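You operate a simulated robot arm through the tools that you are given. There is no shell and no other tool. Be economical: measure what you need, move in short steps, check, and stop when the job is done.

You run a simulated robot arm. Do the job below in one go: nothing can be reset, and whatever is moved stays where it is left.

## Task
Thin the glue in the mixing pail with water up to line 17 and crank it smooth.
Fine: swing the tap pipe over the pail, hold the tap lever down, swing the pipe back over the sink; no streaks may show. Where these are worked on the way, their far stop is far enough and under half their travel is too little: tap pipe.

The check looks at the end state, three seconds after you hand in, the way a careful person would. Anything else that was tipped, shoved, dropped, spilled or broken makes it a failure.

## Robot
A 7-joint arm with a two-finger parallel gripper, hanging from a carriage that runs on a rail from [-1.3, 192.3] to [0.2, -35.7] (x, y) and turns from -7.208 to 4.8 rad about z. Base frame: it is fixed where the carriage stands at the start and does not move with it; the origin is on the floor, on the carriage's upright axis, x ahead of it, y to its left, z up; the surface under the hand at the start is at about z = 84. Readings come in cm, rad, newtons and seconds.
With the tool pointing down near the work surface it reaches from about 10 to 56 cm from the robot's upright axis, wherever it stands. Its first joint turns from -2.897 to 2.897 rad. Places, roughly: crank of the mixing pail [50, -60, 120]; mixing pail [40, -60, 100]; tap lever [50, -40, 100]; tap pipe [50, -30, 130]. Payload 3.91 kg.
The tool frame sits at the grasp point between the pads (the TCP): z along the fingers, y along the line on which they close. The tips reach 3 cm beyond it. The gripper opens to 11 cm. The fingers are 2 cm wide and 1 cm thick; the gripper's body (4.8 by 11.2 cm) begins 5.5 cm behind the TCP.
Orientation is told as [roll, pitch, yaw] about the base's x, y, z axes, in that order, counted from this pose: with the fingers straight down and closing along the base's y, the tool's x points along the base's -x, its y along +y and its z along -z.

## Interface
- The arm moves only by the tool arm_command. Its argument "rows" is a list of rows, each a list of 7 numbers: the shift along the tool's x, y, z in units of 50 mm (1.0 is 50 mm), then the turn, a rotation vector about the tool's x, y, z in units of 6 degrees (1.0 is 6 degrees), then the opening, from 0 (shut) to 1 (fully open). In form: [[x, y, z, wx, wy, wz, grip], ...]. A call has 1 to 8 rows; each row shifts and turns the commanded pose from where the row before left it, along the tool's axes as they then stand. A call with a number of a shift or a turn outside -1 to 1 is refused whole. A row lasts 0.2 s, in which the tool goes at most 5 cm and 0.15 rad; a call with a longer step from one row to the next is refused whole, and so is a gripper value outside its range. Where a pose cannot be reached the arm comes as near as it can. A force on the tool above 90 N (or 10 N above the force at the start of the call, whichever is more), or a blocked arm, ends the call early, and 0.2 s more pass. Each finger travels about 10.8 cm/s and halts on what it meets, pressing with about 30 N; the grip force reading is that of the motor and also rises with nothing between the fingers. The clock runs only during rows and for 0.2 s after the last one: add rows that do not move to give the fingers time. The reply holds the time, the measured pose of the TCP, the force on the tool along the base axes, the opening and the grip force, in the units named above and with some noise, with the torque about the TCP (base axes, N m) and any sound that the robot's microphone picked up.
- Cameras (640 x 400 px; columns grow to the right, rows downward): "scene" is now at [25.14, -6.38, 177.93]; the picture's right is [-0.87, -0.50, 0.00], its down [-0.36, 0.63, -0.68] and it looks along [0.34, -0.59, -0.73] (base axes); focal length 277 px, centre (320, 200). "wrist" rides on the gripper at [7.2, 1.7, -10.3] in the tool frame; the picture's right is [-0.23, 0.97, 0.00], its down [-0.76, -0.18, -0.62] and it looks along [-0.61, -0.14, 0.78] (tool axes); focal length 222 px, centre (320, 200). There is no depth. A picture from a camera that has moved, and an enlarged one, comes with that camera's place and axes in the base frame and with its lens. The place of the scene camera against the robot may be out by one fixed shift of up to 2.5 cm in any direction.
- camera(camera): a new picture of that camera. No time passes.
- move_column(by): slides the trunk up (or, below 0, down) by that many cm; the arm and the scene camera ride with it, the base frame stays. It gives what a move gives, with no picture.
- roll_base(legs): drives the robot by 1 to 6 legs, each [ahead, left, turn to the left] in cm, cm and rad, along the robot's own axes; the way and the turn of a leg run together, so that a leg with both is an arc; at most 150 cm and 3.142 rad a leg. The arm and the cameras ride along, it lands a little off, and it stops where it bumps. It keeps to its track: a leg is cut to what the track allows. It gives what a move gives.
- turn_head(pan, tilt): turns the head with the scene camera to pan (to the left, within 2.705 rad either way) and tilt (down, from -0.506 to 1.204), counted from straight ahead of the robot. It gives what a move gives.
- enlarge(camera, box): a new picture of the part [left, top, right, bottom] of that camera's present view, enlarged. No time passes.
- close_job(): hands the job in; it is judged then, once.

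Go step by step. Nothing tells you exact positions but the pictures and the camera data: compare them with the known pose of the tool, close in by small moves and look again before you grip or let go. The budget is 120 turns and 82 pictures, counting those below and the enlarged ones. Unless the task says otherwise, let go and move clear before handing in, and close with one line.

The tools are called after ">>>" by a JSON object that holds its "api" and its "payload". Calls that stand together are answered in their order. arm_command: Moves the arm, as the interface text tells. Its arguments: {"type":"object","properties":{"rows":{"type":"array"}},"required":["rows"]} The other tools are called the same way: move_column (by) slides the trunk up or down; roll_base (legs) drives the base; turn_head (pan, tilt) turns the head that bears the scene camera; camera (camera) takes a picture; enlarge (camera, box) takes an enlarged picture of a part of a camera's view; close_job () hands the job in.

At the start:

```text
t: 0.0
tcp_pos: [20.55, -34.07, 153.51]
ee_rot: [0.0, -0.001, 0.0]
ft_force: [-1.0, 0.0, -0.1]
torque: [0.0, 0.0, 0.0]
gripper_width: 11.01
finger_force: 0.0
trunk travel left (down, up): [-45.0, 13.0]
robot x, y, heading: [-0.03, -0.12, 0.001]
head pan, tilt: [-1.051, 0.819]
```

scene: 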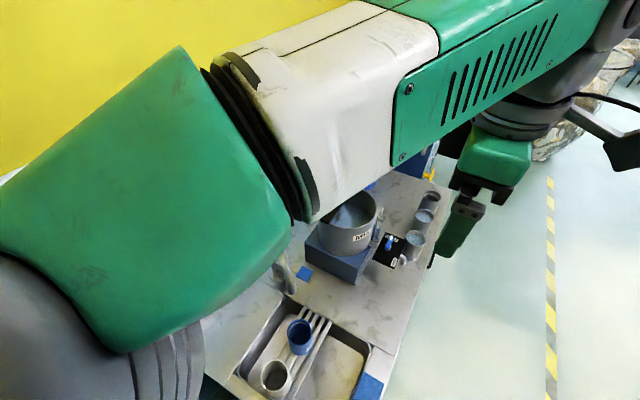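
wrist: 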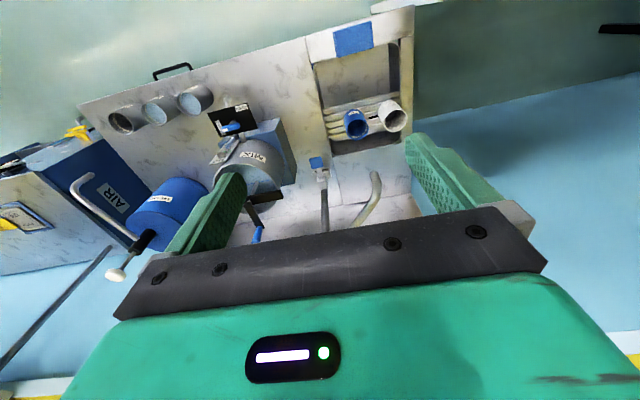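

The pail with its label stands at about [42, -62], with the sink to the right (+y) in the wrist view. I'll look at enlarged pictures to find the lever, pipe, crank and lines.

>>> {"api": "enlarge", "payload": {"camera": "wrist", "box": [180, 80, 420, 250]}}

>>> {"api": "enlarge", "payload": {"camera": "scene", "box": [240, 160, 460, 300]}}

```text
2.35 times, centred on (300, 165) of wrist
camera zoom: at [13.33, -32.49, 163.87], right [0.23, 0.97, 0.0], down [0.76, -0.18, 0.62], along [0.61, -0.14, -0.78], focal length 523 px, centre (367, 282)
```

zoom: 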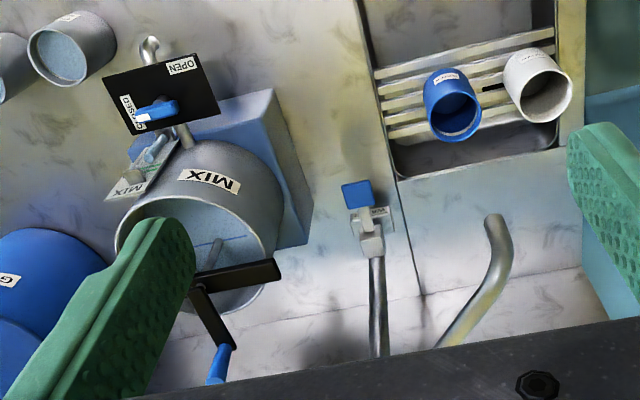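

```text
2.86 times, centred on (350, 230) of scene
camera zoom: at [25.14, -6.38, 177.93], right [-0.87, -0.5, 0.0], down [-0.36, 0.63, -0.68], along [0.34, -0.59, -0.73], focal length 793 px, centre (234, 114)
```

zoom: 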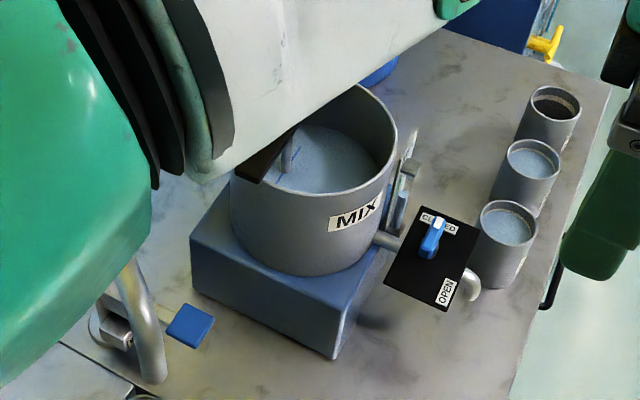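

The pail has a sight glass and a drain valve on its near side (standing at CLOSED). The tap lever is the blue tab, and the pipe is behind it. I'll drive along the rail toward the work and look again.

>>> {"api": "roll_base", "payload": {"legs": [[0, -33, 0]]}}

>>> {"api": "turn_head", "payload": {"pan": -0.35, "tilt": 0.8}}

>>> {"api": "camera", "payload": {"camera": "scene"}}

>>> {"api": "camera", "payload": {"camera": "wrist"}}

```text
t: 2.2
tcp_pos: [20.76, -67.09, 153.56]
ee_rot: [-0.001, 0.0, -0.003]
ft_force: [0.5, 1.2, 0.1]
torque: [0.02, 0.02, -0.01]
gripper_width: 11.0
finger_force: 0.0
trunk travel left (down, up): [-45.0, 13.0]
robot x, y, heading: [-0.03, -32.84, 0.003]
head pan, tilt: [-1.051, 0.819]
```

```text
t: 3.2
tcp_pos: [20.72, -67.06, 153.5]
ee_rot: [0.001, 0.002, -0.003]
ft_force: [0.3, -0.4, -0.7]
torque: [-0.01, 0.01, 0.01]
gripper_width: 11.01
finger_force: 0.1
trunk travel left (down, up): [-45.0, 13.0]
robot x, y, heading: [0.08, -33.19, -0.0]
head pan, tilt: [-0.351, 0.799]
```

```text
77 pictures are left
camera scene: at [28.97, -35.23, 178.08], right [-0.35, -0.94, 0.0], down [-0.67, 0.25, -0.7], along [0.65, -0.24, -0.72], focal length 277 px, centre (320, 200)
```

scene: 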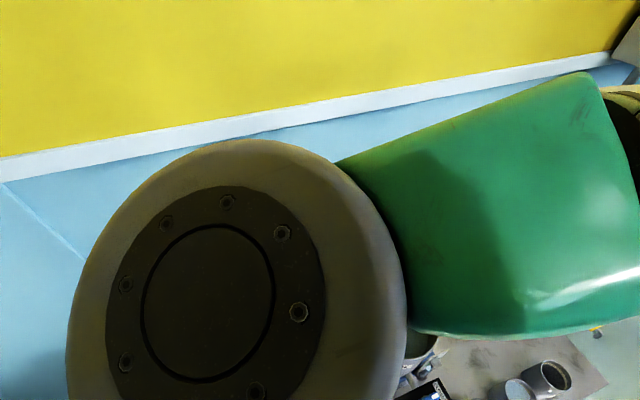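

```text
76 pictures are left
camera wrist: at [13.53, -65.46, 163.87], right [0.23, 0.97, 0.0], down [0.76, -0.18, 0.62], along [0.61, -0.14, -0.78], focal length 222 px, centre (320, 200)
```

wrist: 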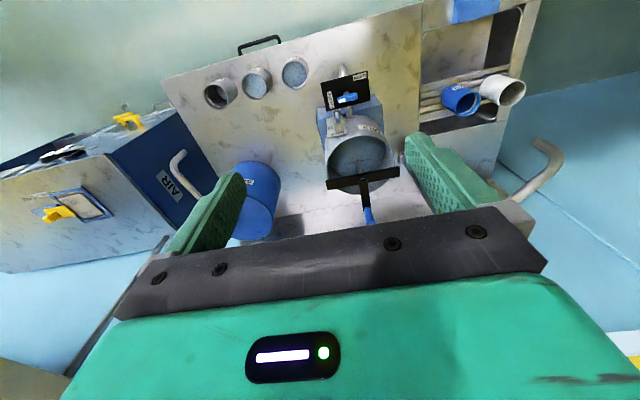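

The arm hides the scene camera from here, so I'll work with the wrist camera and triangulate between its two positions.

>>> {"api": "enlarge", "payload": {"camera": "wrist", "box": [280, 50, 440, 250]}}

>>> {"api": "enlarge", "payload": {"camera": "wrist", "box": [400, 60, 600, 220]}}

```text
2.00 times, centred on (360, 150) of wrist
camera zoom: at [13.53, -65.46, 163.87], right [0.23, 0.97, 0.0], down [0.76, -0.18, 0.62], along [0.61, -0.14, -0.78], focal length 444 px, centre (240, 300)
```

zoom: 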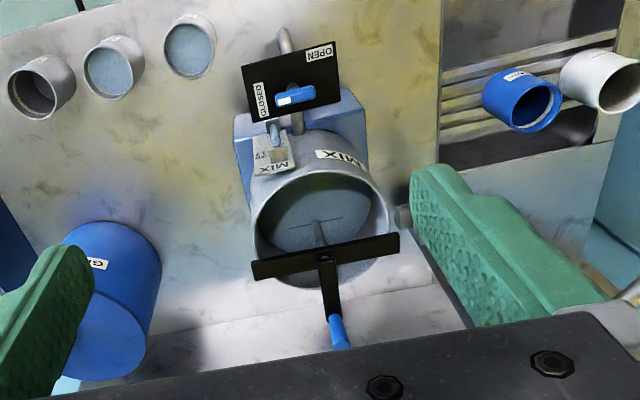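

```text
2.50 times, centred on (500, 140) of wrist
camera zoom: at [13.53, -65.46, 163.87], right [0.23, 0.97, 0.0], down [0.76, -0.18, 0.62], along [0.61, -0.14, -0.78], focal length 555 px, centre (-130, 350)
```

zoom: 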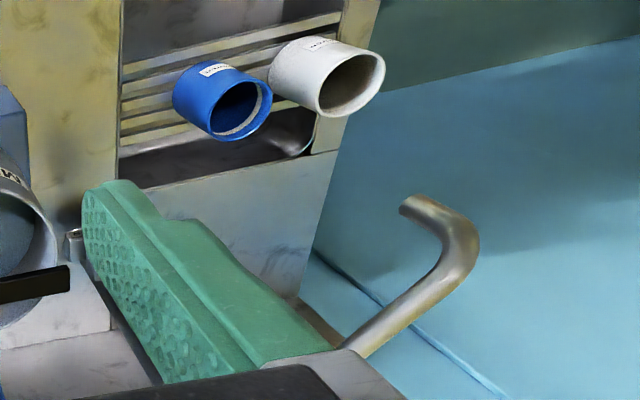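

Rough triangulation: pipe tip at about [43, -26, 121] over the sink, pail rim centre [45.5, -62, 111], crank handle [57.5, -62, 114–122]. I'll shift and tilt the wrist to see the pipe and lever properly.

>>> {"api": "arm_command", "payload": {"rows": [[0, 1, 0, 0, -1, 0, 1], [0, 1, 0, 0, -1, 0, 1], [0, 1, 0, 0, -1, 0, 1], [0, 1, 0, 0, -1, 0, 1], [0, 1, 0, 0, -1, 0, 1], [0, 0, 0, 0, 0, 0, 1]]}}

>>> {"api": "camera", "payload": {"camera": "wrist"}}

>>> {"api": "camera", "payload": {"camera": "scene"}}

```text
t: 4.3
tcp_pos: [20.75, -53.07, 152.74]
ee_rot: [0.078, -0.264, -0.066]
ft_force: [-0.7, 0.2, -0.9]
torque: [-0.02, 0.0, 0.0]
gripper_width: 10.98
finger_force: 0.1
out of reach, approached as far as the arm can: row 4, 5
trunk travel left (down, up): [-45.0, 13.0]
robot x, y, heading: [0.08, -32.93, -0.001]
head pan, tilt: [-0.351, 0.799]
stopped in row 5: the arm was blocked; the commanded pose is now the measured one
```

```text
73 pictures are left
camera wrist: at [11.12, -51.54, 161.0], right [0.26, 0.96, 0.13], down [0.56, -0.26, 0.79], along [0.78, -0.13, -0.61], focal length 222 px, centre (320, 200)
```

wrist: 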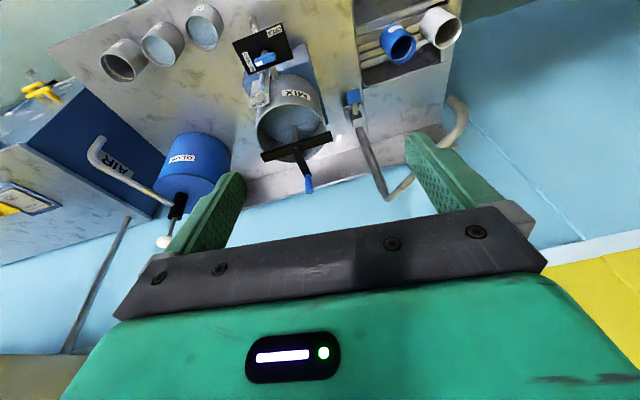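

```text
72 pictures are left
camera scene: at [28.83, -35.44, 177.99], right [-0.37, -0.93, 0.0], down [-0.67, 0.27, -0.69], along [0.64, -0.26, -0.72], focal length 277 px, centre (320, 200)
```

scene: 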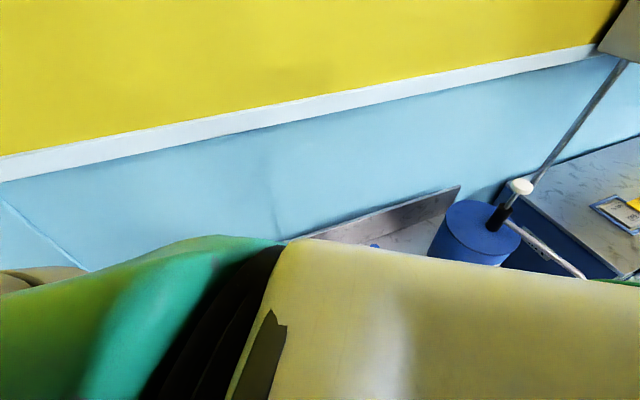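

Now the riser, the pipe arch and the lever are visible, so I'll enlarge that region.

>>> {"api": "enlarge", "payload": {"camera": "wrist", "box": [320, 70, 490, 210]}}

>>> {"api": "enlarge", "payload": {"camera": "wrist", "box": [220, 20, 360, 200]}}

```text
2.86 times, centred on (405, 140) of wrist
camera zoom: at [11.12, -51.54, 161.0], right [0.26, 0.96, 0.13], down [0.56, -0.26, 0.79], along [0.78, -0.13, -0.61], focal length 635 px, centre (77, 371)
```

zoom: 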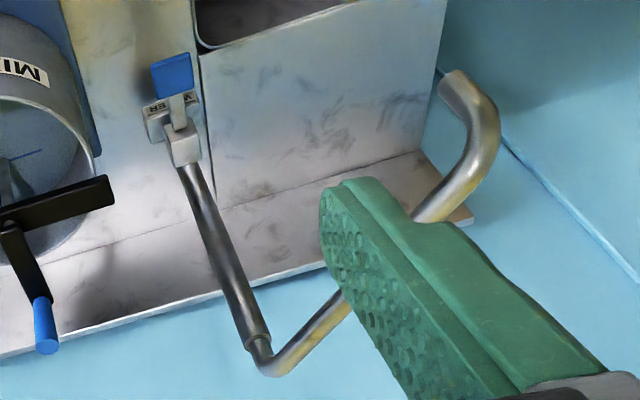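

```text
2.22 times, centred on (290, 110) of wrist
camera zoom: at [11.12, -51.54, 161.0], right [0.26, 0.96, 0.13], down [0.56, -0.26, 0.79], along [0.78, -0.13, -0.61], focal length 494 px, centre (387, 400)
```

zoom: 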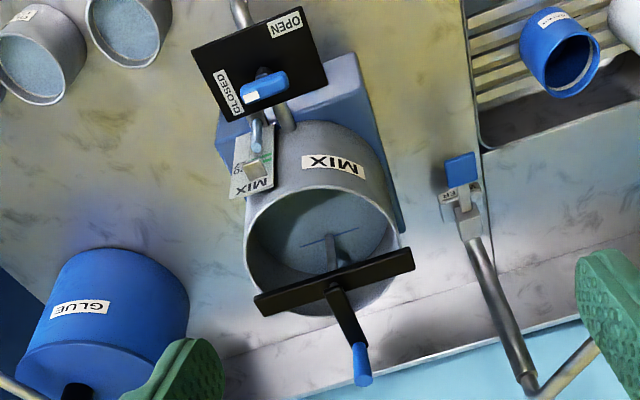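

The riser/pivot is at about [62.7, -42], pipe arm at z≈126 with a 25 cm radius, lever tab at about [50, -42, 96]. I'll turn the carriage right so the head camera sits beside the pail with the arm out of its view.

>>> {"api": "roll_base", "payload": {"legs": [[0, 0, -1.5]]}}

>>> {"api": "turn_head", "payload": {"pan": 1.5, "tilt": 0.9}}

>>> {"api": "camera", "payload": {"camera": "scene"}}

```text
t: 8.4
tcp_pos: [-18.44, -54.62, 152.67]
ee_rot: [0.077, -0.266, -1.577]
ft_force: [-0.1, -0.3, -0.2]
torque: [0.0, 0.03, -0.02]
gripper_width: 11.0
finger_force: 0.1
trunk travel left (down, up): [-45.0, 13.0]
robot x, y, heading: [0.08, -32.54, -1.514]
head pan, tilt: [-0.351, 0.799]
```

```text
t: 10.2
tcp_pos: [-18.56, -54.52, 152.68]
ee_rot: [0.076, -0.266, -1.577]
ft_force: [0.1, 0.5, 0.4]
torque: [-0.01, 0.02, 0.0]
gripper_width: 11.03
finger_force: 0.1
trunk travel left (down, up): [-45.0, 13.0]
robot x, y, heading: [-0.25, -32.99, -1.515]
head pan, tilt: [1.499, 0.901]
```

```text
69 pictures are left
camera scene: at [10.13, -52.5, 177.29], right [-0.01, -1.0, 0.0], down [-0.78, 0.01, -0.62], along [0.62, -0.01, -0.78], focal length 277 px, centre (320, 200)
```

scene: 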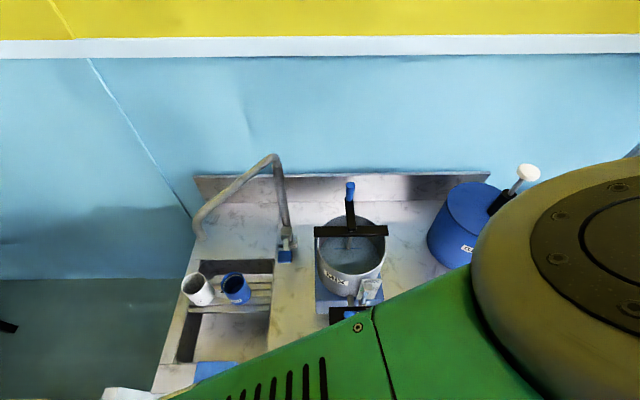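

This gives a very good overview. I'll zoom on the sight glass and the pail.

>>> {"api": "enlarge", "payload": {"camera": "scene", "box": [300, 170, 400, 330]}}

>>> {"api": "enlarge", "payload": {"camera": "scene", "box": [340, 270, 390, 320]}}

>>> {"api": "enlarge", "payload": {"camera": "scene", "box": [180, 140, 320, 300]}}

```text
2.50 times, centred on (350, 250) of scene
camera zoom: at [10.13, -52.5, 177.29], right [-0.01, -1.0, 0.0], down [-0.78, 0.01, -0.62], along [0.62, -0.01, -0.78], focal length 694 px, centre (245, 75)
```

zoom: 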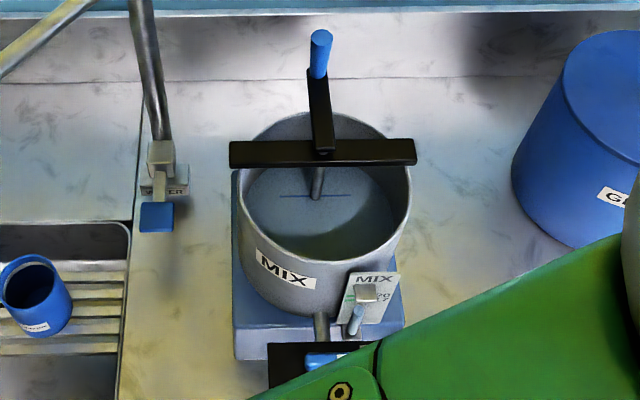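

```text
8.00 times, centred on (365, 295) of scene
camera zoom: at [10.13, -52.5, 177.29], right [-0.01, -1.0, 0.0], down [-0.78, 0.01, -0.62], along [0.62, -0.01, -0.78], focal length 2220 px, centre (-40, -560)
```

zoom: 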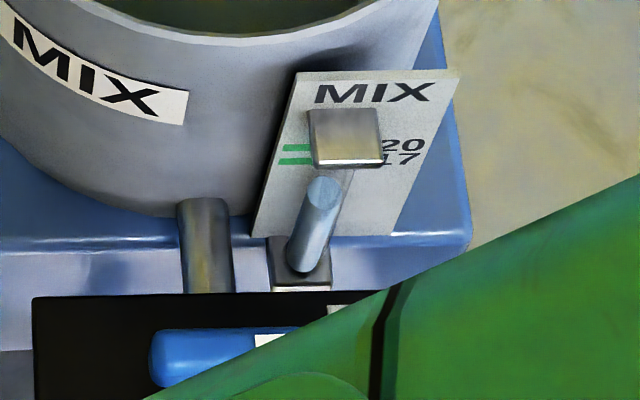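

```text
2.50 times, centred on (250, 220) of scene
camera zoom: at [10.13, -52.5, 177.29], right [-0.01, -1.0, 0.0], down [-0.78, 0.01, -0.62], along [0.62, -0.01, -0.78], focal length 694 px, centre (495, 150)
```

zoom: 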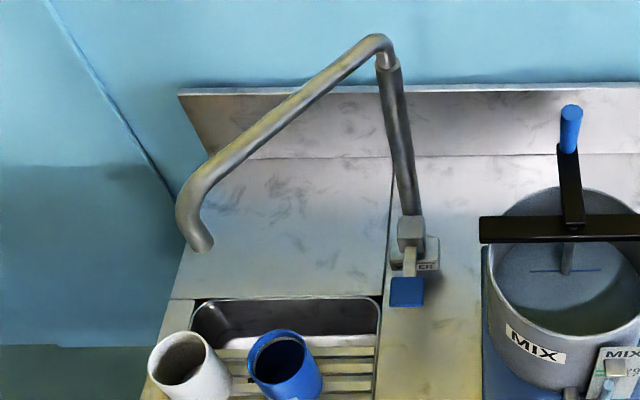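

The sight glass shows marks 17 and 20, and the liquid is below both. Next I'll undo the tilt and swing the arm around its axis toward the bench, staying high.

>>> {"api": "arm_command", "payload": {"rows": [[0, 0, 0, 0.25, 0.85, 0, 1], [0, 0, 0, 0.25, 0.85, 0, 1], [0, 0, 0, 0.24, 0.84, 0, 1], [-0.445, 0.591, 0, 0, 0, -1, 1], [-0.437, 0.61, 0, 0, 0, -1, 1], [-0.427, 0.629, 0, 0, 0, -1, 1], [-0.417, 0.647, 0, 0, 0, -1, 1], [-0.406, 0.666, 0, 0, 0, -1, 1]]}}

```text
t: 12.0
tcp_pos: [-1.25, -61.65, 152.67]
ee_rot: [-0.003, 0.003, -1.043]
ft_force: [-0.9, 0.0, -0.1]
torque: [0.0, -0.01, 0.0]
gripper_width: 11.01
finger_force: 0.0
trunk travel left (down, up): [-45.0, 13.0]
robot x, y, heading: [-0.13, -33.17, -1.512]
head pan, tilt: [1.499, 0.901]
```

>>> {"api": "arm_command", "payload": {"rows": [[-0.165, 0.864, 0, 0, 0, -1, 1], [-0.254, 0.842, 0, 0, 0, -1, 1], [-0.341, 0.811, 0, 0, 0, -1, 1], [-0.424, 0.771, 0, 0, 0, -1, 1], [-0.502, 0.723, 0, 0, 0, -1, 1], [-0.575, 0.666, 0, 0, 0, -1, 1], [-0.641, 0.602, 0, 0, 0, -1, 1], [-0.701, 0.532, 0, 0, 0, -1, 1]]}}

>>> {"api": "camera", "payload": {"camera": "scene"}}

```text
t: 13.8
tcp_pos: [32.03, -49.93, 152.52]
ee_rot: [0.001, 0.002, -0.205]
ft_force: [0.4, 0.2, 0.3]
torque: [0.02, -0.01, -0.01]
gripper_width: 10.99
finger_force: 0.0
trunk travel left (down, up): [-45.0, 13.0]
robot x, y, heading: [0.36, -33.04, -1.511]
head pan, tilt: [1.499, 0.901]
```

```text
65 pictures are left
camera scene: at [10.12, -52.5, 177.29], right [-0.01, -1.0, 0.0], down [-0.78, 0.01, -0.62], along [0.62, -0.01, -0.78], focal length 277 px, centre (320, 200)
```

scene: 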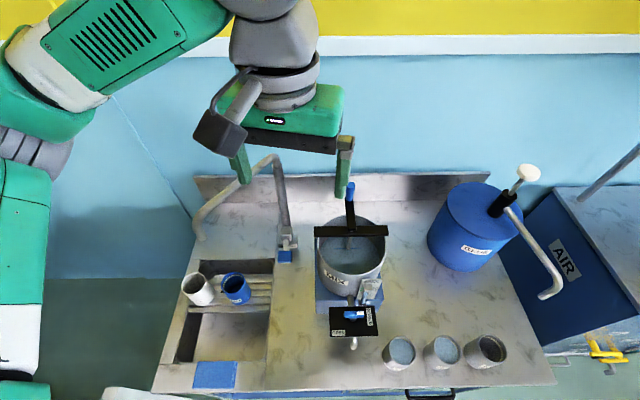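

The head camera now sees the arm and the whole bench, and it agrees with the earlier estimates. I'll move above the pipe, ready to straddle it with open fingers at about [49.3, -31.3].

>>> {"api": "arm_command", "payload": {"rows": [[0, 0, 0, 0, 0, -1, 1], [0, 0, 0, 0, 0, -0.96, 1], [-0.577, 0.62, 0, 0, 0, 0, 1], [-0.577, 0.62, 0, 0, 0, 0, 1], [-0.577, 0.62, 0, 0, 0, 0, 1], [-0.577, 0.62, 0, 0, 0, 0, 1], [-0.577, 0.62, 0, 0, 0, 0, 1], [-0.577, 0.62, 0, 0, 0, 0, 1]]}}

>>> {"api": "camera", "payload": {"camera": "scene"}}

>>> {"api": "camera", "payload": {"camera": "wrist"}}

```text
t: 15.6
tcp_pos: [49.16, -31.32, 152.89]
ee_rot: [0.001, 0.003, -0.003]
ft_force: [0.5, -0.4, -0.9]
torque: [0.02, 0.02, -0.03]
gripper_width: 11.01
finger_force: 0.1
trunk travel left (down, up): [-45.0, 13.0]
robot x, y, heading: [0.04, -32.72, -1.512]
head pan, tilt: [1.499, 0.901]
```

```text
64 pictures are left
camera scene: at [10.12, -52.5, 177.29], right [-0.01, -1.0, 0.0], down [-0.78, 0.01, -0.62], along [0.62, -0.01, -0.78], focal length 277 px, centre (320, 200)
```

scene: 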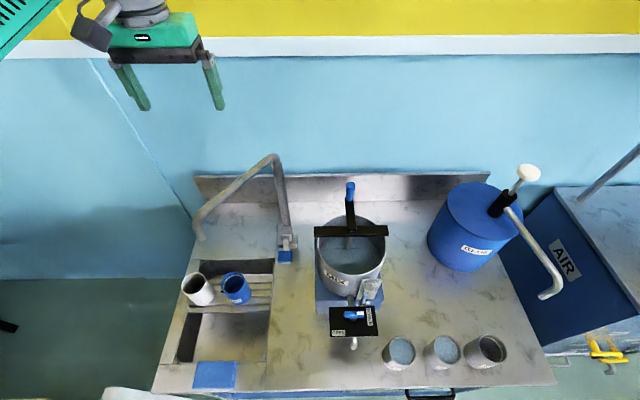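

```text
63 pictures are left
camera wrist: at [41.97, -29.61, 163.19], right [0.23, 0.97, 0.0], down [0.76, -0.18, 0.62], along [0.6, -0.14, -0.78], focal length 222 px, centre (320, 200)
```

wrist: 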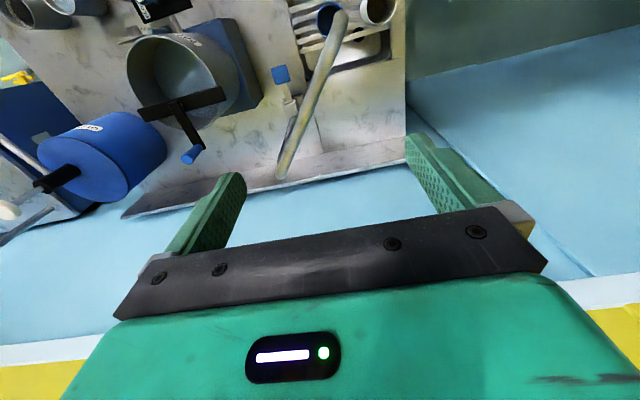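

Positions agree (pivot ≈ [61.5, -41.5], tip ≈ [42, -26.5]). Going down around the pipe.

>>> {"api": "arm_command", "payload": {"rows": [[0, 0, 0.87, 0, 0, 0, 1], [0, 0, 0.87, 0, 0, 0, 1], [0, 0, 0.87, 0, 0, 0, 1], [0, 0, 0.87, 0, 0, 0, 1], [0, 0, 0.87, 0, 0, 0, 1], [0, 0, 0.83, 0, 0, 0, 1]]}}

>>> {"api": "camera", "payload": {"camera": "scene"}}

```text
t: 17.0
tcp_pos: [49.24, -31.37, 126.81]
ee_rot: [-0.001, 0.001, -0.003]
ft_force: [0.1, 0.5, -0.2]
torque: [0.0, 0.0, 0.02]
gripper_width: 11.0
finger_force: 0.1
trunk travel left (down, up): [-45.0, 13.0]
robot x, y, heading: [0.28, -32.9, -1.511]
head pan, tilt: [1.499, 0.901]
```

```text
62 pictures are left
camera scene: at [10.13, -52.49, 177.3], right [-0.01, -1.0, 0.0], down [-0.78, 0.01, -0.62], along [0.62, -0.01, -0.78], focal length 277 px, centre (320, 200)
```

scene: 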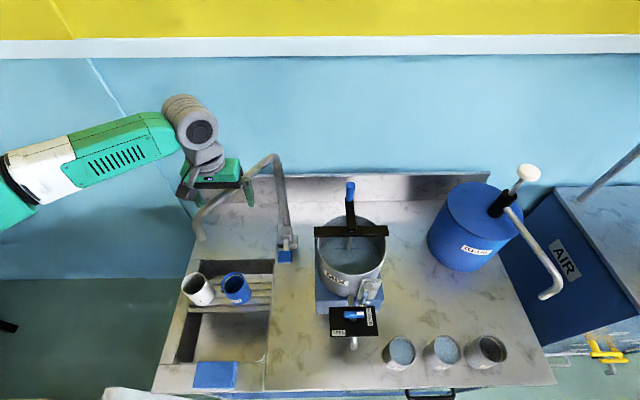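

The fingers straddle the pipe. Now swinging it along its arc toward the pail, in steps.

>>> {"api": "arm_command", "payload": {"rows": [[0.258, -0.361, 0, 0, 0, 0, 0.75], [0.206, -0.393, 0, 0, 0, 0, 0.75], [0.149, -0.418, 0, 0, 0, 0, 0.75], [0.089, -0.435, 0, 0, 0, 0, 0.75], [0.028, -0.443, 0, 0, 0, 0, 0.75], [-0.034, -0.443, 0, 0, 0, 0, 0.75], [-0.095, -0.434, 0, 0, 0, 0, 0.75], [-0.155, -0.416, 0, 0, 0, 0, 0.75]]}}

>>> {"api": "camera", "payload": {"camera": "scene"}}

```text
t: 18.8
tcp_pos: [47.0, -47.98, 126.87]
ee_rot: [-0.002, 0.002, 0.0]
ft_force: [0.3, 0.2, -1.3]
torque: [-0.04, -0.01, 0.03]
gripper_width: 8.25
finger_force: 0.1
trunk travel left (down, up): [-45.0, 13.0]
robot x, y, heading: [-0.02, -33.36, -1.512]
head pan, tilt: [1.499, 0.901]
```

```text
61 pictures are left
camera scene: at [10.12, -52.49, 177.29], right [-0.01, -1.0, 0.0], down [-0.78, 0.01, -0.62], along [0.62, -0.01, -0.78], focal length 277 px, centre (320, 200)
```

scene: 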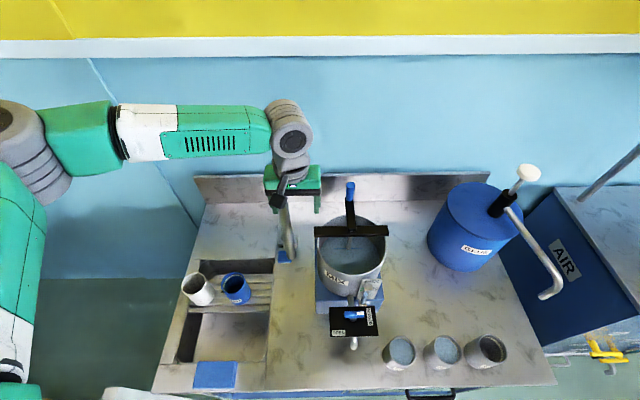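

>>> {"api": "arm_command", "payload": {"rows": [[-0.135, -0.268, 0, 0, 0, 0, 0.75], [-0.16, -0.254, 0, 0, 0, 0, 0.75], [-0.183, -0.238, 0, 0, 0, 0, 0.75], [-0.205, -0.219, 0, 0, 0, 0, 0.75], [-0.224, -0.199, 0, 0, 0, 0, 0.75]]}}

>>> {"api": "camera", "payload": {"camera": "scene"}}

>>> {"api": "camera", "payload": {"camera": "wrist"}}

```text
t: 20.0
tcp_pos: [51.62, -53.98, 126.58]
ee_rot: [-0.001, 0.002, -0.001]
ft_force: [0.5, 0.1, -0.1]
torque: [-0.05, -0.02, 0.0]
gripper_width: 8.28
finger_force: 0.1
trunk travel left (down, up): [-45.0, 13.0]
robot x, y, heading: [0.02, -32.88, -1.513]
head pan, tilt: [1.499, 0.901]
```

```text
60 pictures are left
camera scene: at [10.12, -52.49, 177.29], right [-0.01, -1.0, 0.0], down [-0.78, 0.01, -0.62], along [0.62, -0.01, -0.78], focal length 277 px, centre (320, 200)
```

scene: 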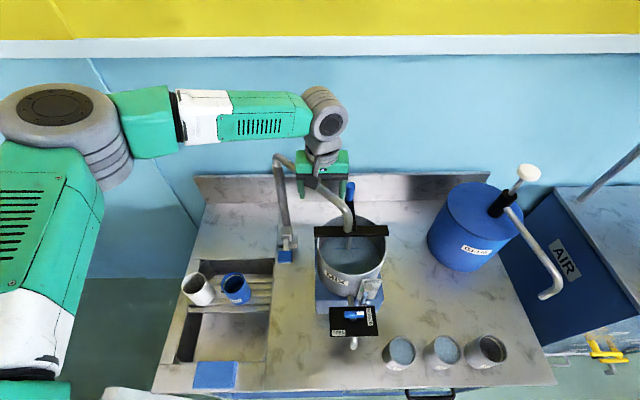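

```text
59 pictures are left
camera wrist: at [44.29, -52.34, 137.07], right [0.23, 0.97, 0.0], down [0.76, -0.18, 0.62], along [0.6, -0.14, -0.78], focal length 222 px, centre (320, 200)
```

wrist: 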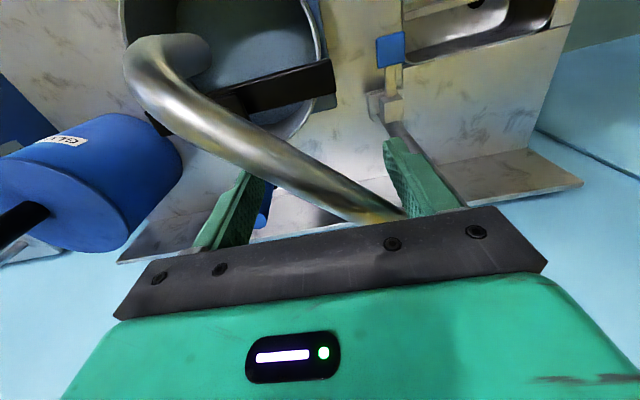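

The spout looks to be over the pail; checking how well it is centred.

>>> {"api": "enlarge", "payload": {"camera": "scene", "box": [270, 140, 400, 300]}}

```text
2.50 times, centred on (335, 220) of scene
camera zoom: at [10.12, -52.49, 177.29], right [-0.01, -1.0, 0.0], down [-0.78, 0.01, -0.62], along [0.62, -0.01, -0.78], focal length 694 px, centre (282, 150)
```

zoom: 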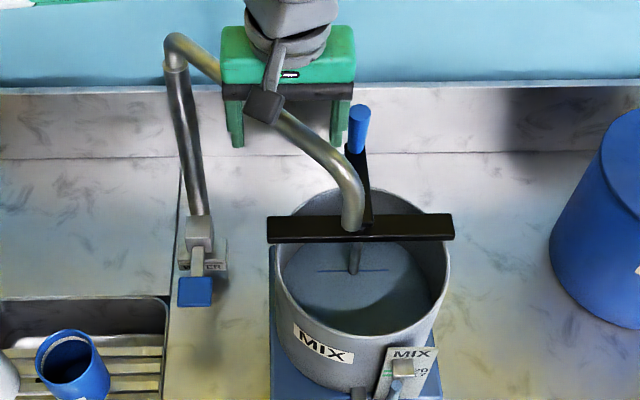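

The spout tip is within about 2 cm of the pail's centre. Now I'll lift off, move over the lever, close the fingers and lean the hand back to stay clear of the pipe.

>>> {"api": "arm_command", "payload": {"rows": [[0, 0, -0.8, 0, 0, 0, 0.75], [0, 0, -0.8, 0, 0, 0, 0.75], [0, 0, -0.8, 0, 0, 0, 0.75], [0.25, 0.75, 0, 0, 0, 0, 0.3], [0.25, 0.75, 0, 0, 0, 0, 0], [0.25, 0.78, 0, 0, -1, 0, 0], [0, 0, 0, 0, -1, 0, 0], [0, 0, 0, 0, -1, 0, 0]]}}

>>> {"api": "camera", "payload": {"camera": "wrist"}}

>>> {"api": "camera", "payload": {"camera": "scene"}}

```text
t: 21.8
tcp_pos: [47.68, -42.51, 138.86]
ee_rot: [0.0, -0.313, 0.001]
ft_force: [0.0, -0.7, -0.2]
torque: [0.01, 0.01, 0.01]
gripper_width: 0.0
finger_force: 29.3
trunk travel left (down, up): [-45.0, 13.0]
robot x, y, heading: [0.39, -32.96, -1.512]
head pan, tilt: [1.499, 0.901]
```

```text
57 pictures are left
camera wrist: at [37.74, -40.88, 146.45], right [0.22, 0.97, 0.07], down [0.53, -0.18, 0.83], along [0.82, -0.14, -0.56], focal length 222 px, centre (320, 200)
```

wrist: 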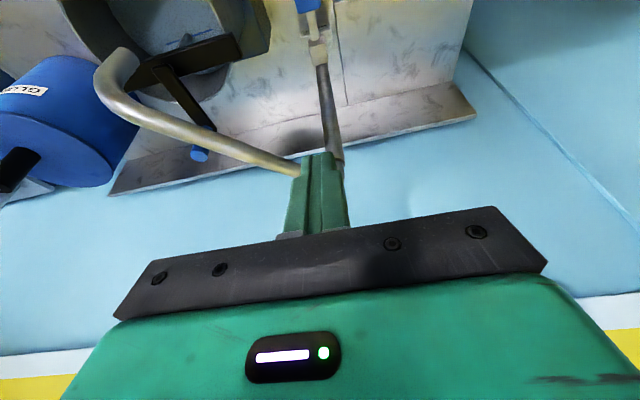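

```text
56 pictures are left
camera scene: at [10.13, -52.49, 177.29], right [-0.01, -1.0, 0.0], down [-0.78, 0.01, -0.62], along [0.62, -0.01, -0.78], focal length 277 px, centre (320, 200)
```

scene: 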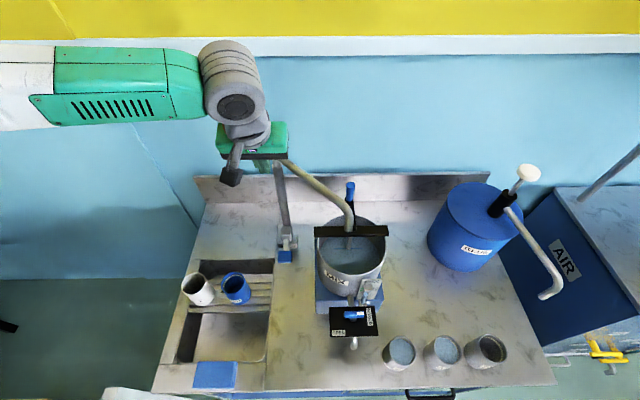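

The lever is clear below the hand. Going straight down to just above the tab, with the fingers leaning.

>>> {"api": "arm_command", "payload": {"rows": [[0.252, 0, 0.851, 0, 0, 0, 0], [0.252, 0, 0.851, 0, 0, 0, 0], [0.252, 0, 0.851, 0, 0, 0, 0], [0.252, 0, 0.851, 0, 0, 0, 0], [0.252, 0, 0.851, 0, 0, 0, 0], [0.252, 0, 0.851, 0, 0, 0, 0], [0.252, 0.02, 0.851, 0, 0, 0, 0], [0.252, 0.02, 0.851, 0, 0, 0, 0]]}}

>>> {"api": "camera", "payload": {"camera": "wrist"}}

>>> {"api": "enlarge", "payload": {"camera": "scene", "box": [210, 140, 410, 330]}}

```text
t: 23.6
tcp_pos: [48.45, -42.38, 103.18]
ee_rot: [0.0, -0.312, -0.002]
ft_force: [-1.0, 1.1, -0.5]
torque: [-0.06, 0.07, 0.02]
gripper_width: 0.01
finger_force: 30.1
trunk travel left (down, up): [-45.0, 13.0]
robot x, y, heading: [0.1, -33.31, -1.513]
head pan, tilt: [1.499, 0.901]
```

```text
55 pictures are left
camera wrist: at [38.36, -40.72, 110.86], right [0.22, 0.97, 0.07], down [0.53, -0.18, 0.83], along [0.82, -0.14, -0.56], focal length 222 px, centre (320, 200)
```

wrist: 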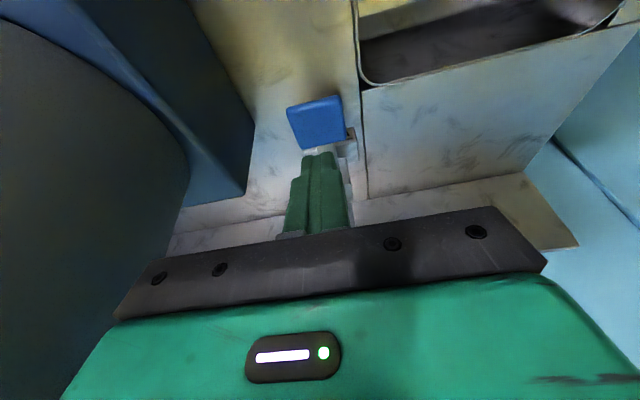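

```text
2.11 times, centred on (310, 235) of scene
camera zoom: at [10.13, -52.49, 177.3], right [-0.01, -1.0, 0.0], down [-0.78, 0.01, -0.62], along [0.62, -0.01, -0.78], focal length 584 px, centre (341, 126)
```

zoom: 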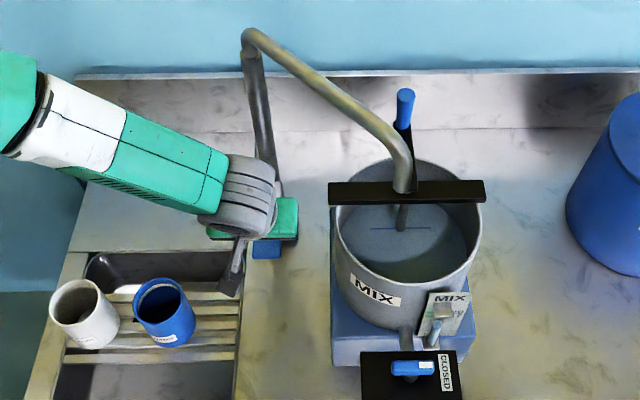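

The fingertips are about 3–4 cm above the tab's centre. I'll go down gently until contact.

>>> {"api": "arm_command", "payload": {"rows": [[0.0924, 0.03, 0.285, 0, 0, 0, 0], [0.0924, 0, 0.285, 0, 0, 0, 0], [0.031, 0, 0.095, 0, 0, 0, 0]]}}

>>> {"api": "camera", "payload": {"camera": "wrist"}}

```text
t: 24.4
tcp_pos: [48.58, -42.13, 99.83]
ee_rot: [0.0, -0.313, 0.001]
ft_force: [0.1, 0.1, -0.1]
torque: [0.01, 0.02, -0.03]
gripper_width: 0.0
finger_force: 30.2
trunk travel left (down, up): [-45.0, 13.0]
robot x, y, heading: [0.4, -33.22, -1.513]
head pan, tilt: [1.499, 0.901]
```

```text
53 pictures are left
camera wrist: at [38.53, -40.47, 107.45], right [0.22, 0.97, 0.07], down [0.53, -0.18, 0.83], along [0.82, -0.14, -0.56], focal length 222 px, centre (320, 200)
```

wrist: 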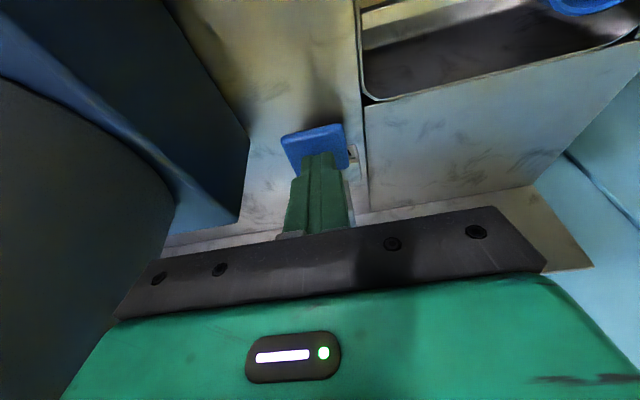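

Almost touching. I'll take a baseline view of the sight glass, then press in 1 cm steps.

>>> {"api": "enlarge", "payload": {"camera": "scene", "box": [345, 270, 395, 310]}}

>>> {"api": "arm_command", "payload": {"rows": [[0.031, 0, 0.095, 0, 0, 0, 0], [0.031, 0, 0.095, 0, 0, 0, 0]]}}

```text
10.00 times, centred on (370, 290) of scene
camera zoom: at [10.13, -52.49, 177.29], right [-0.01, -1.0, 0.0], down [-0.78, 0.01, -0.62], along [0.62, -0.01, -0.78], focal length 2774 px, centre (-180, -700)
```

zoom: 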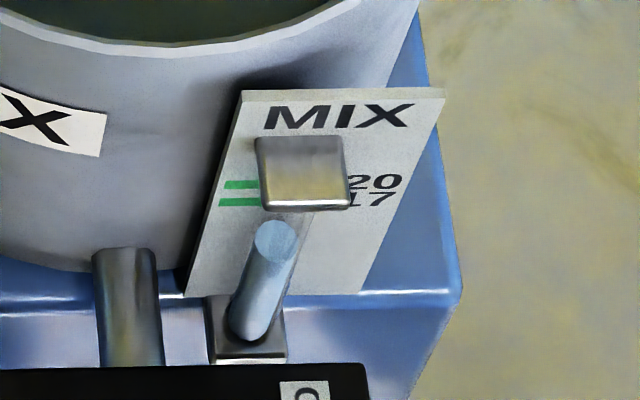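

```text
t: 25.0
tcp_pos: [48.65, -42.24, 98.83]
ee_rot: [0.001, -0.312, -0.002]
ft_force: [-1.1, 0.8, 2.4]
torque: [0.01, 0.06, 0.0]
gripper_width: 0.0
finger_force: 30.2
trunk travel left (down, up): [-45.0, 13.0]
robot x, y, heading: [0.81, -32.92, -1.511]
head pan, tilt: [1.499, 0.901]
```

Contact only begins here. Before running water I want a true, low-angle reading of the sight glass to calibrate the head camera's parallax, so I'll lift off and go look with the wrist camera.

>>> {"api": "arm_command", "payload": {"rows": [[-0.308, 0, -0.95, 0, 0, 0, 0], [-0.308, 0, -0.95, 0, 0, 0, 0], [-0.308, 0, -0.95, 0, 0, 0, 0], [-0.308, 0, -0.95, 0, 0, 0, 0], [-0.308, 0, -0.95, 0, 0, 0, 0], [-0.308, 0, -0.95, 0, 0, 0, 0], [-0.308, 0, -0.95, 0, 0, 0, 0]]}}

>>> {"api": "arm_command", "payload": {"rows": [[0.585, -0.625, -0.19, 0, 0, 0, 0], [0.585, -0.625, -0.19, 0, 0, 0, 0], [0.585, -0.625, -0.19, 0, 0, 0, 0], [0.585, -0.625, -0.19, 0, 0, 0, 0], [0.585, -0.625, -0.19, 0, 0, 0, 0], [0.585, -0.625, -0.19, 0, 0, 0, 0], [0.585, -0.625, -0.19, 0, 0, 0, 0], [0.585, -0.625, -0.19, 0, 0, 0, 0]]}}

```text
t: 26.8
tcp_pos: [46.49, -44.25, 130.56]
ee_rot: [-0.049, -0.231, -0.009]
ft_force: [0.4, 0.0, -0.5]
torque: [0.0, 0.01, -0.02]
gripper_width: 0.01
finger_force: 29.1
trunk travel left (down, up): [-45.0, 13.0]
robot x, y, heading: [0.45, -33.41, -1.51]
head pan, tilt: [1.499, 0.901]
stopped in row 7: the arm was blocked; the commanded pose is now the measured one
```

```text
t: 28.6
tcp_pos: [21.8, -68.49, 133.88]
ee_rot: [-0.046, -0.24, -0.009]
ft_force: [0.0, 0.7, -0.9]
torque: [0.02, -0.01, 0.03]
gripper_width: 0.03
finger_force: 30.3
trunk travel left (down, up): [-45.0, 13.0]
robot x, y, heading: [0.37, -32.79, -1.513]
head pan, tilt: [1.499, 0.901]
```

The arm was blocked briefly near the top of the lift; I'll check nothing was displaced.

>>> {"api": "camera", "payload": {"camera": "scene"}}

>>> {"api": "camera", "payload": {"camera": "wrist"}}

```text
51 pictures are left
camera scene: at [10.14, -52.48, 177.29], right [-0.01, -1.0, 0.0], down [-0.78, 0.01, -0.62], along [0.62, -0.01, -0.78], focal length 277 px, centre (320, 200)
```

scene: 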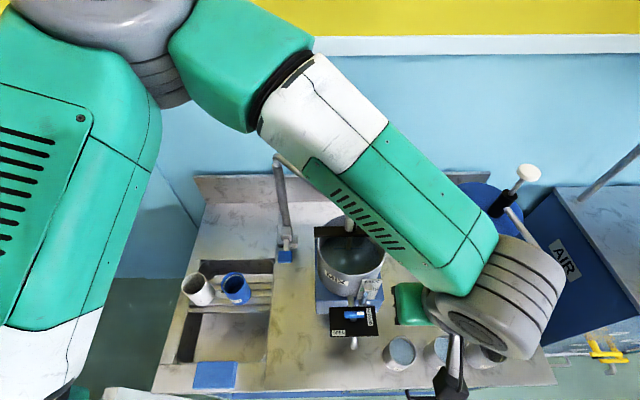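

```text
50 pictures are left
camera wrist: at [12.39, -66.35, 142.12], right [0.24, 0.97, 0.01], down [0.59, -0.15, 0.79], along [0.77, -0.18, -0.61], focal length 222 px, centre (320, 200)
```

wrist: 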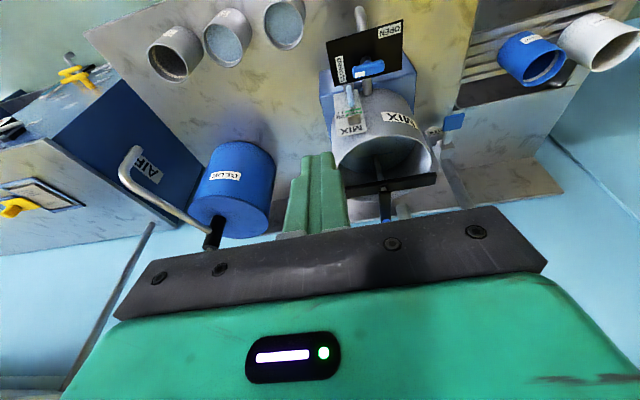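

>>> {"api": "enlarge", "payload": {"camera": "wrist", "box": [325, 80, 385, 140]}}

>>> {"api": "arm_command", "payload": {"rows": [[0.2, 0, 0.8, 0, -0.8, 0, 0], [0.25, 0, 0.8, 0, -0.8, 0, 0], [0.3, 0, 0.8, 0, -0.8, 0, 0], [0.35, 0, 0.75, 0, -0.8, 0, 0], [0.45, 0, 0.7, 0, -0.5, 0, 0]]}}

>>> {"api": "camera", "payload": {"camera": "wrist"}}

```text
6.67 times, centred on (355, 110) of wrist
camera zoom: at [12.39, -66.35, 142.12], right [0.24, 0.97, 0.01], down [0.59, -0.15, 0.79], along [0.77, -0.18, -0.61], focal length 1481 px, centre (87, 800)
```

zoom: 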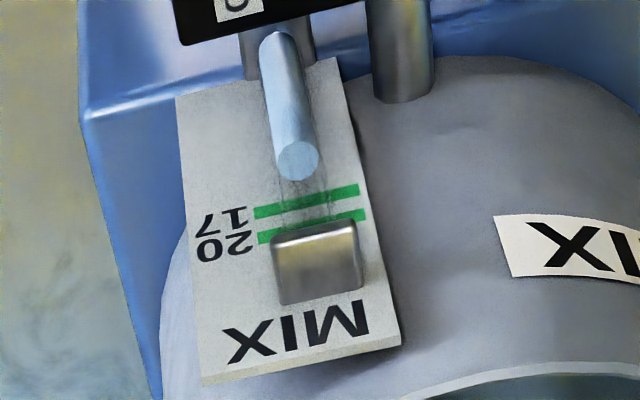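

```text
t: 29.8
tcp_pos: [22.18, -69.32, 112.94]
ee_rot: [-0.056, -0.627, 0.015]
ft_force: [0.0, -0.3, -0.3]
torque: [-0.01, 0.02, -0.02]
gripper_width: 0.0
finger_force: 30.0
trunk travel left (down, up): [-45.0, 13.0]
robot x, y, heading: [-0.1, -32.76, -1.511]
head pan, tilt: [1.499, 0.901]
```

```text
48 pictures are left
camera wrist: at [10.31, -67.2, 116.99], right [0.2, 0.98, 0.09], down [0.25, -0.14, 0.96], along [0.95, -0.17, -0.27], focal length 222 px, centre (320, 200)
```

wrist: 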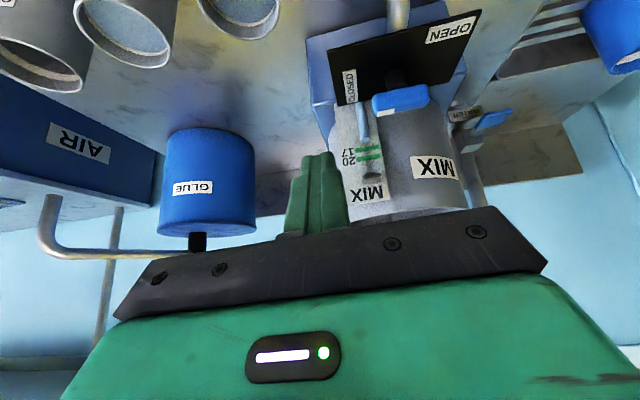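

>>> {"api": "enlarge", "payload": {"camera": "wrist", "box": [335, 90, 405, 200]}}

```text
3.64 times, centred on (370, 145) of wrist
camera zoom: at [10.31, -67.2, 116.99], right [0.2, 0.98, 0.09], down [0.25, -0.14, 0.96], along [0.95, -0.17, -0.27], focal length 808 px, centre (138, 400)
```

zoom: 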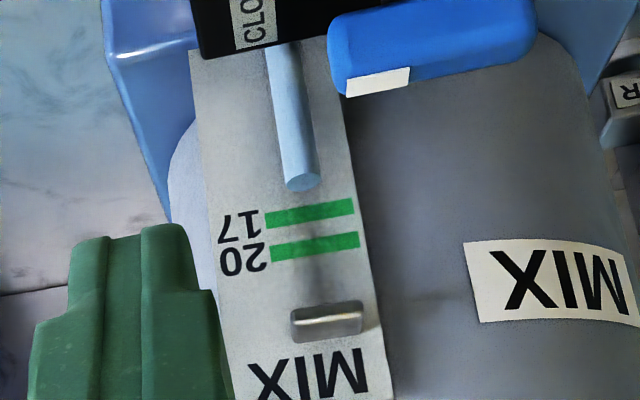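

True level is about 14.8 by comparing three view angles, so it needs roughly +2.2 units (≈1 cm). In the head camera's enlarged view, line 17 corresponds to the liquid top at about row 224 (now 238). Going back to the lever by a path away from the pipe.

>>> {"api": "arm_command", "payload": {"rows": [[0, 0.85, 0, -0.13, 0.75, 0, 0], [0, 0.85, 0, -0.13, 0.75, 0, 0], [0, 0.85, 0, -0.13, 0.75, 0, 0], [0, 0.85, 0, -0.13, 0.75, 0.14, 0], [-0.185, 0.78, -0.571, 0, 0, 0, 0], [-0.185, 0.78, -0.571, 0, 0, 0, 0], [0, 0.45, 0, 0, 0, 0, 0]]}}

```text
t: 31.4
tcp_pos: [24.79, -44.08, 116.39]
ee_rot: [0.011, -0.308, -0.012]
ft_force: [0.1, -0.8, -0.2]
torque: [0.03, 0.01, 0.02]
gripper_width: 0.0
finger_force: 30.3
out of reach, approached as far as the arm can: row 6, 7
trunk travel left (down, up): [-45.0, 13.0]
robot x, y, heading: [-0.22, -32.69, -1.512]
head pan, tilt: [1.499, 0.901]
```

>>> {"api": "arm_command", "payload": {"rows": [[-0.9, 0, 0.29, 0, 0, 0, 0], [-0.9, 0, 0.29, 0, 0, 0, 0], [-0.9, 0, 0.29, 0, 0, 0, 0], [-0.9, 0, 0.29, 0, 0, 0, 0]]}}

```text
t: 32.4
tcp_pos: [44.12, -44.14, 116.27]
ee_rot: [0.007, -0.311, -0.011]
ft_force: [-0.2, 0.1, -0.9]
torque: [-0.03, -0.01, 0.02]
gripper_width: 0.0
finger_force: 29.8
trunk travel left (down, up): [-45.0, 13.0]
robot x, y, heading: [0.61, -33.27, -1.507]
head pan, tilt: [1.499, 0.901]
```

>>> {"api": "arm_command", "payload": {"rows": [[0.023, 0.095, 0.8, 0, 0, 0, 0], [0.023, 0.095, 0.8, 0, 0, 0, 0], [0.023, 0.095, 0.8, 0, 0, 0, 0], [0.023, 0.095, 0.8, 0, 0, 0.1, 0]]}}

>>> {"api": "camera", "payload": {"camera": "wrist"}}

>>> {"api": "enlarge", "payload": {"camera": "scene", "box": [240, 140, 400, 320]}}

```text
t: 33.4
tcp_pos: [48.64, -42.18, 100.99]
ee_rot: [0.013, -0.31, -0.024]
ft_force: [0.5, 0.2, -0.1]
torque: [-0.05, 0.02, 0.0]
gripper_width: 0.01
finger_force: 30.6
trunk travel left (down, up): [-45.0, 13.0]
robot x, y, heading: [0.25, -33.02, -1.513]
head pan, tilt: [1.499, 0.901]
```

```text
46 pictures are left
camera wrist: at [38.6, -40.46, 108.68], right [0.23, 0.97, 0.08], down [0.53, -0.2, 0.82], along [0.81, -0.15, -0.56], focal length 222 px, centre (320, 200)
```

wrist: 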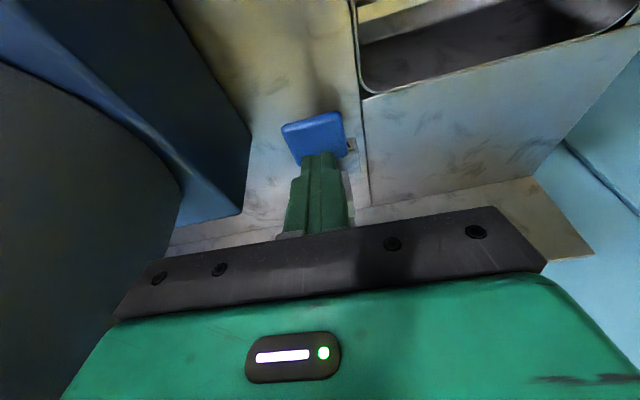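

```text
2.22 times, centred on (320, 230) of scene
camera zoom: at [10.13, -52.5, 177.3], right [-0.01, -1.0, 0.0], down [-0.78, 0.01, -0.62], along [0.62, -0.01, -0.78], focal length 616 px, centre (320, 133)
```

zoom: 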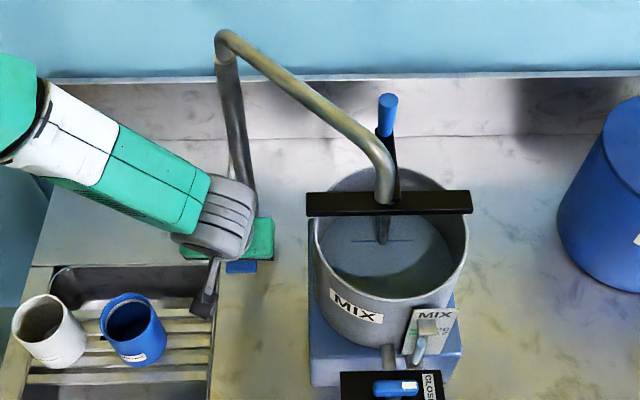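

Everything is in place. Pressing the lever slowly and listening.

>>> {"api": "arm_command", "payload": {"rows": [[0.062, 0, 0.19, 0, 0, 0, 0], [0.062, 0, 0.19, 0, 0, 0, 0], [0.031, 0, 0.095, 0, 0, 0, 0], [0.031, 0, 0.095, 0, 0, 0, 0]]}}

```text
t: 34.4
tcp_pos: [48.32, -42.25, 98.16]
ee_rot: [0.012, -0.311, -0.023]
ft_force: [0.1, -1.0, 2.9]
torque: [-0.04, -0.01, 0.0]
gripper_width: 0.02
finger_force: 30.0
trunk travel left (down, up): [-45.0, 13.0]
robot x, y, heading: [0.4, -33.12, -1.511]
head pan, tilt: [1.499, 0.901]
```

>>> {"api": "arm_command", "payload": {"rows": [[0.031, 0, 0.095, 0, 0, 0, 0], [0.031, 0, 0.095, 0, 0, 0, 0]]}}

>>> {"api": "enlarge", "payload": {"camera": "scene", "box": [240, 140, 400, 320]}}

```text
t: 35.0
tcp_pos: [48.46, -42.24, 96.95]
ee_rot: [0.012, -0.309, -0.023]
ft_force: [-1.0, 1.0, 3.4]
torque: [-0.03, 0.03, 0.05]
gripper_width: 0.01
finger_force: 29.8
trunk travel left (down, up): [-45.0, 13.0]
robot x, y, heading: [0.2, -32.91, -1.507]
head pan, tilt: [1.499, 0.901]
```

```text
2.22 times, centred on (320, 230) of scene
camera zoom: at [10.13, -52.49, 177.3], right [-0.01, -1.0, 0.0], down [-0.78, 0.01, -0.62], along [0.62, -0.01, -0.78], focal length 616 px, centre (320, 133)
```

zoom: 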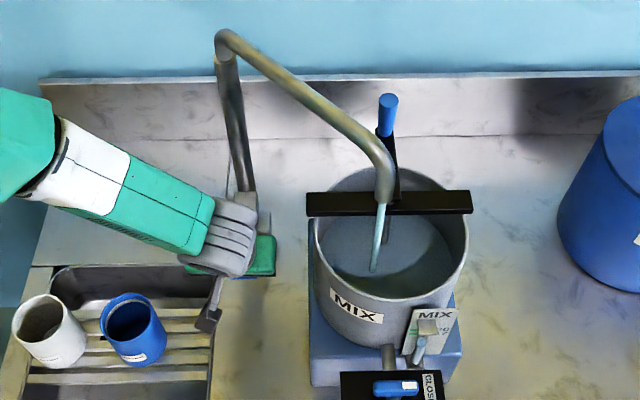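

Water is running into the pail. Holding for one second and checking the glass.

>>> {"api": "arm_command", "payload": {"rows": [[0, 0, 0, 0, 0, 0, 0], [0, 0, 0, 0, 0, 0, 0], [0, 0, 0, 0, 0, 0, 0], [0, 0, 0, 0, 0, 0, 0]]}}

>>> {"api": "enlarge", "payload": {"camera": "scene", "box": [345, 270, 395, 310]}}

```text
t: 36.0
tcp_pos: [48.39, -42.14, 97.01]
ee_rot: [0.012, -0.31, -0.022]
ft_force: [-1.3, 0.9, 3.5]
torque: [0.04, 0.03, 0.03]
gripper_width: 0.02
finger_force: 29.8
trunk travel left (down, up): [-45.0, 13.0]
robot x, y, heading: [-0.03, -32.94, -1.514]
head pan, tilt: [1.499, 0.901]
```

```text
10.00 times, centred on (370, 290) of scene
camera zoom: at [10.13, -52.49, 177.29], right [-0.01, -1.0, 0.0], down [-0.78, 0.01, -0.62], along [0.62, -0.01, -0.78], focal length 2774 px, centre (-180, -700)
```

zoom: 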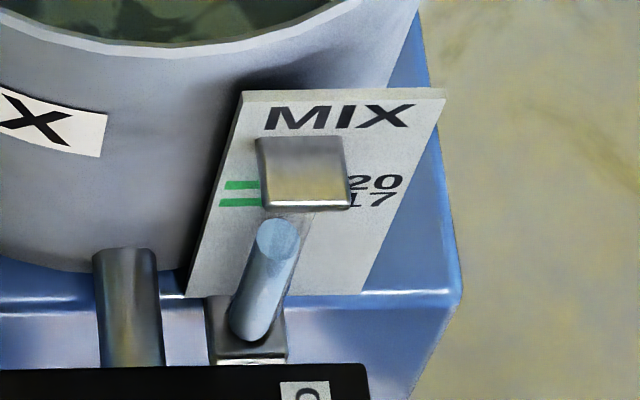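

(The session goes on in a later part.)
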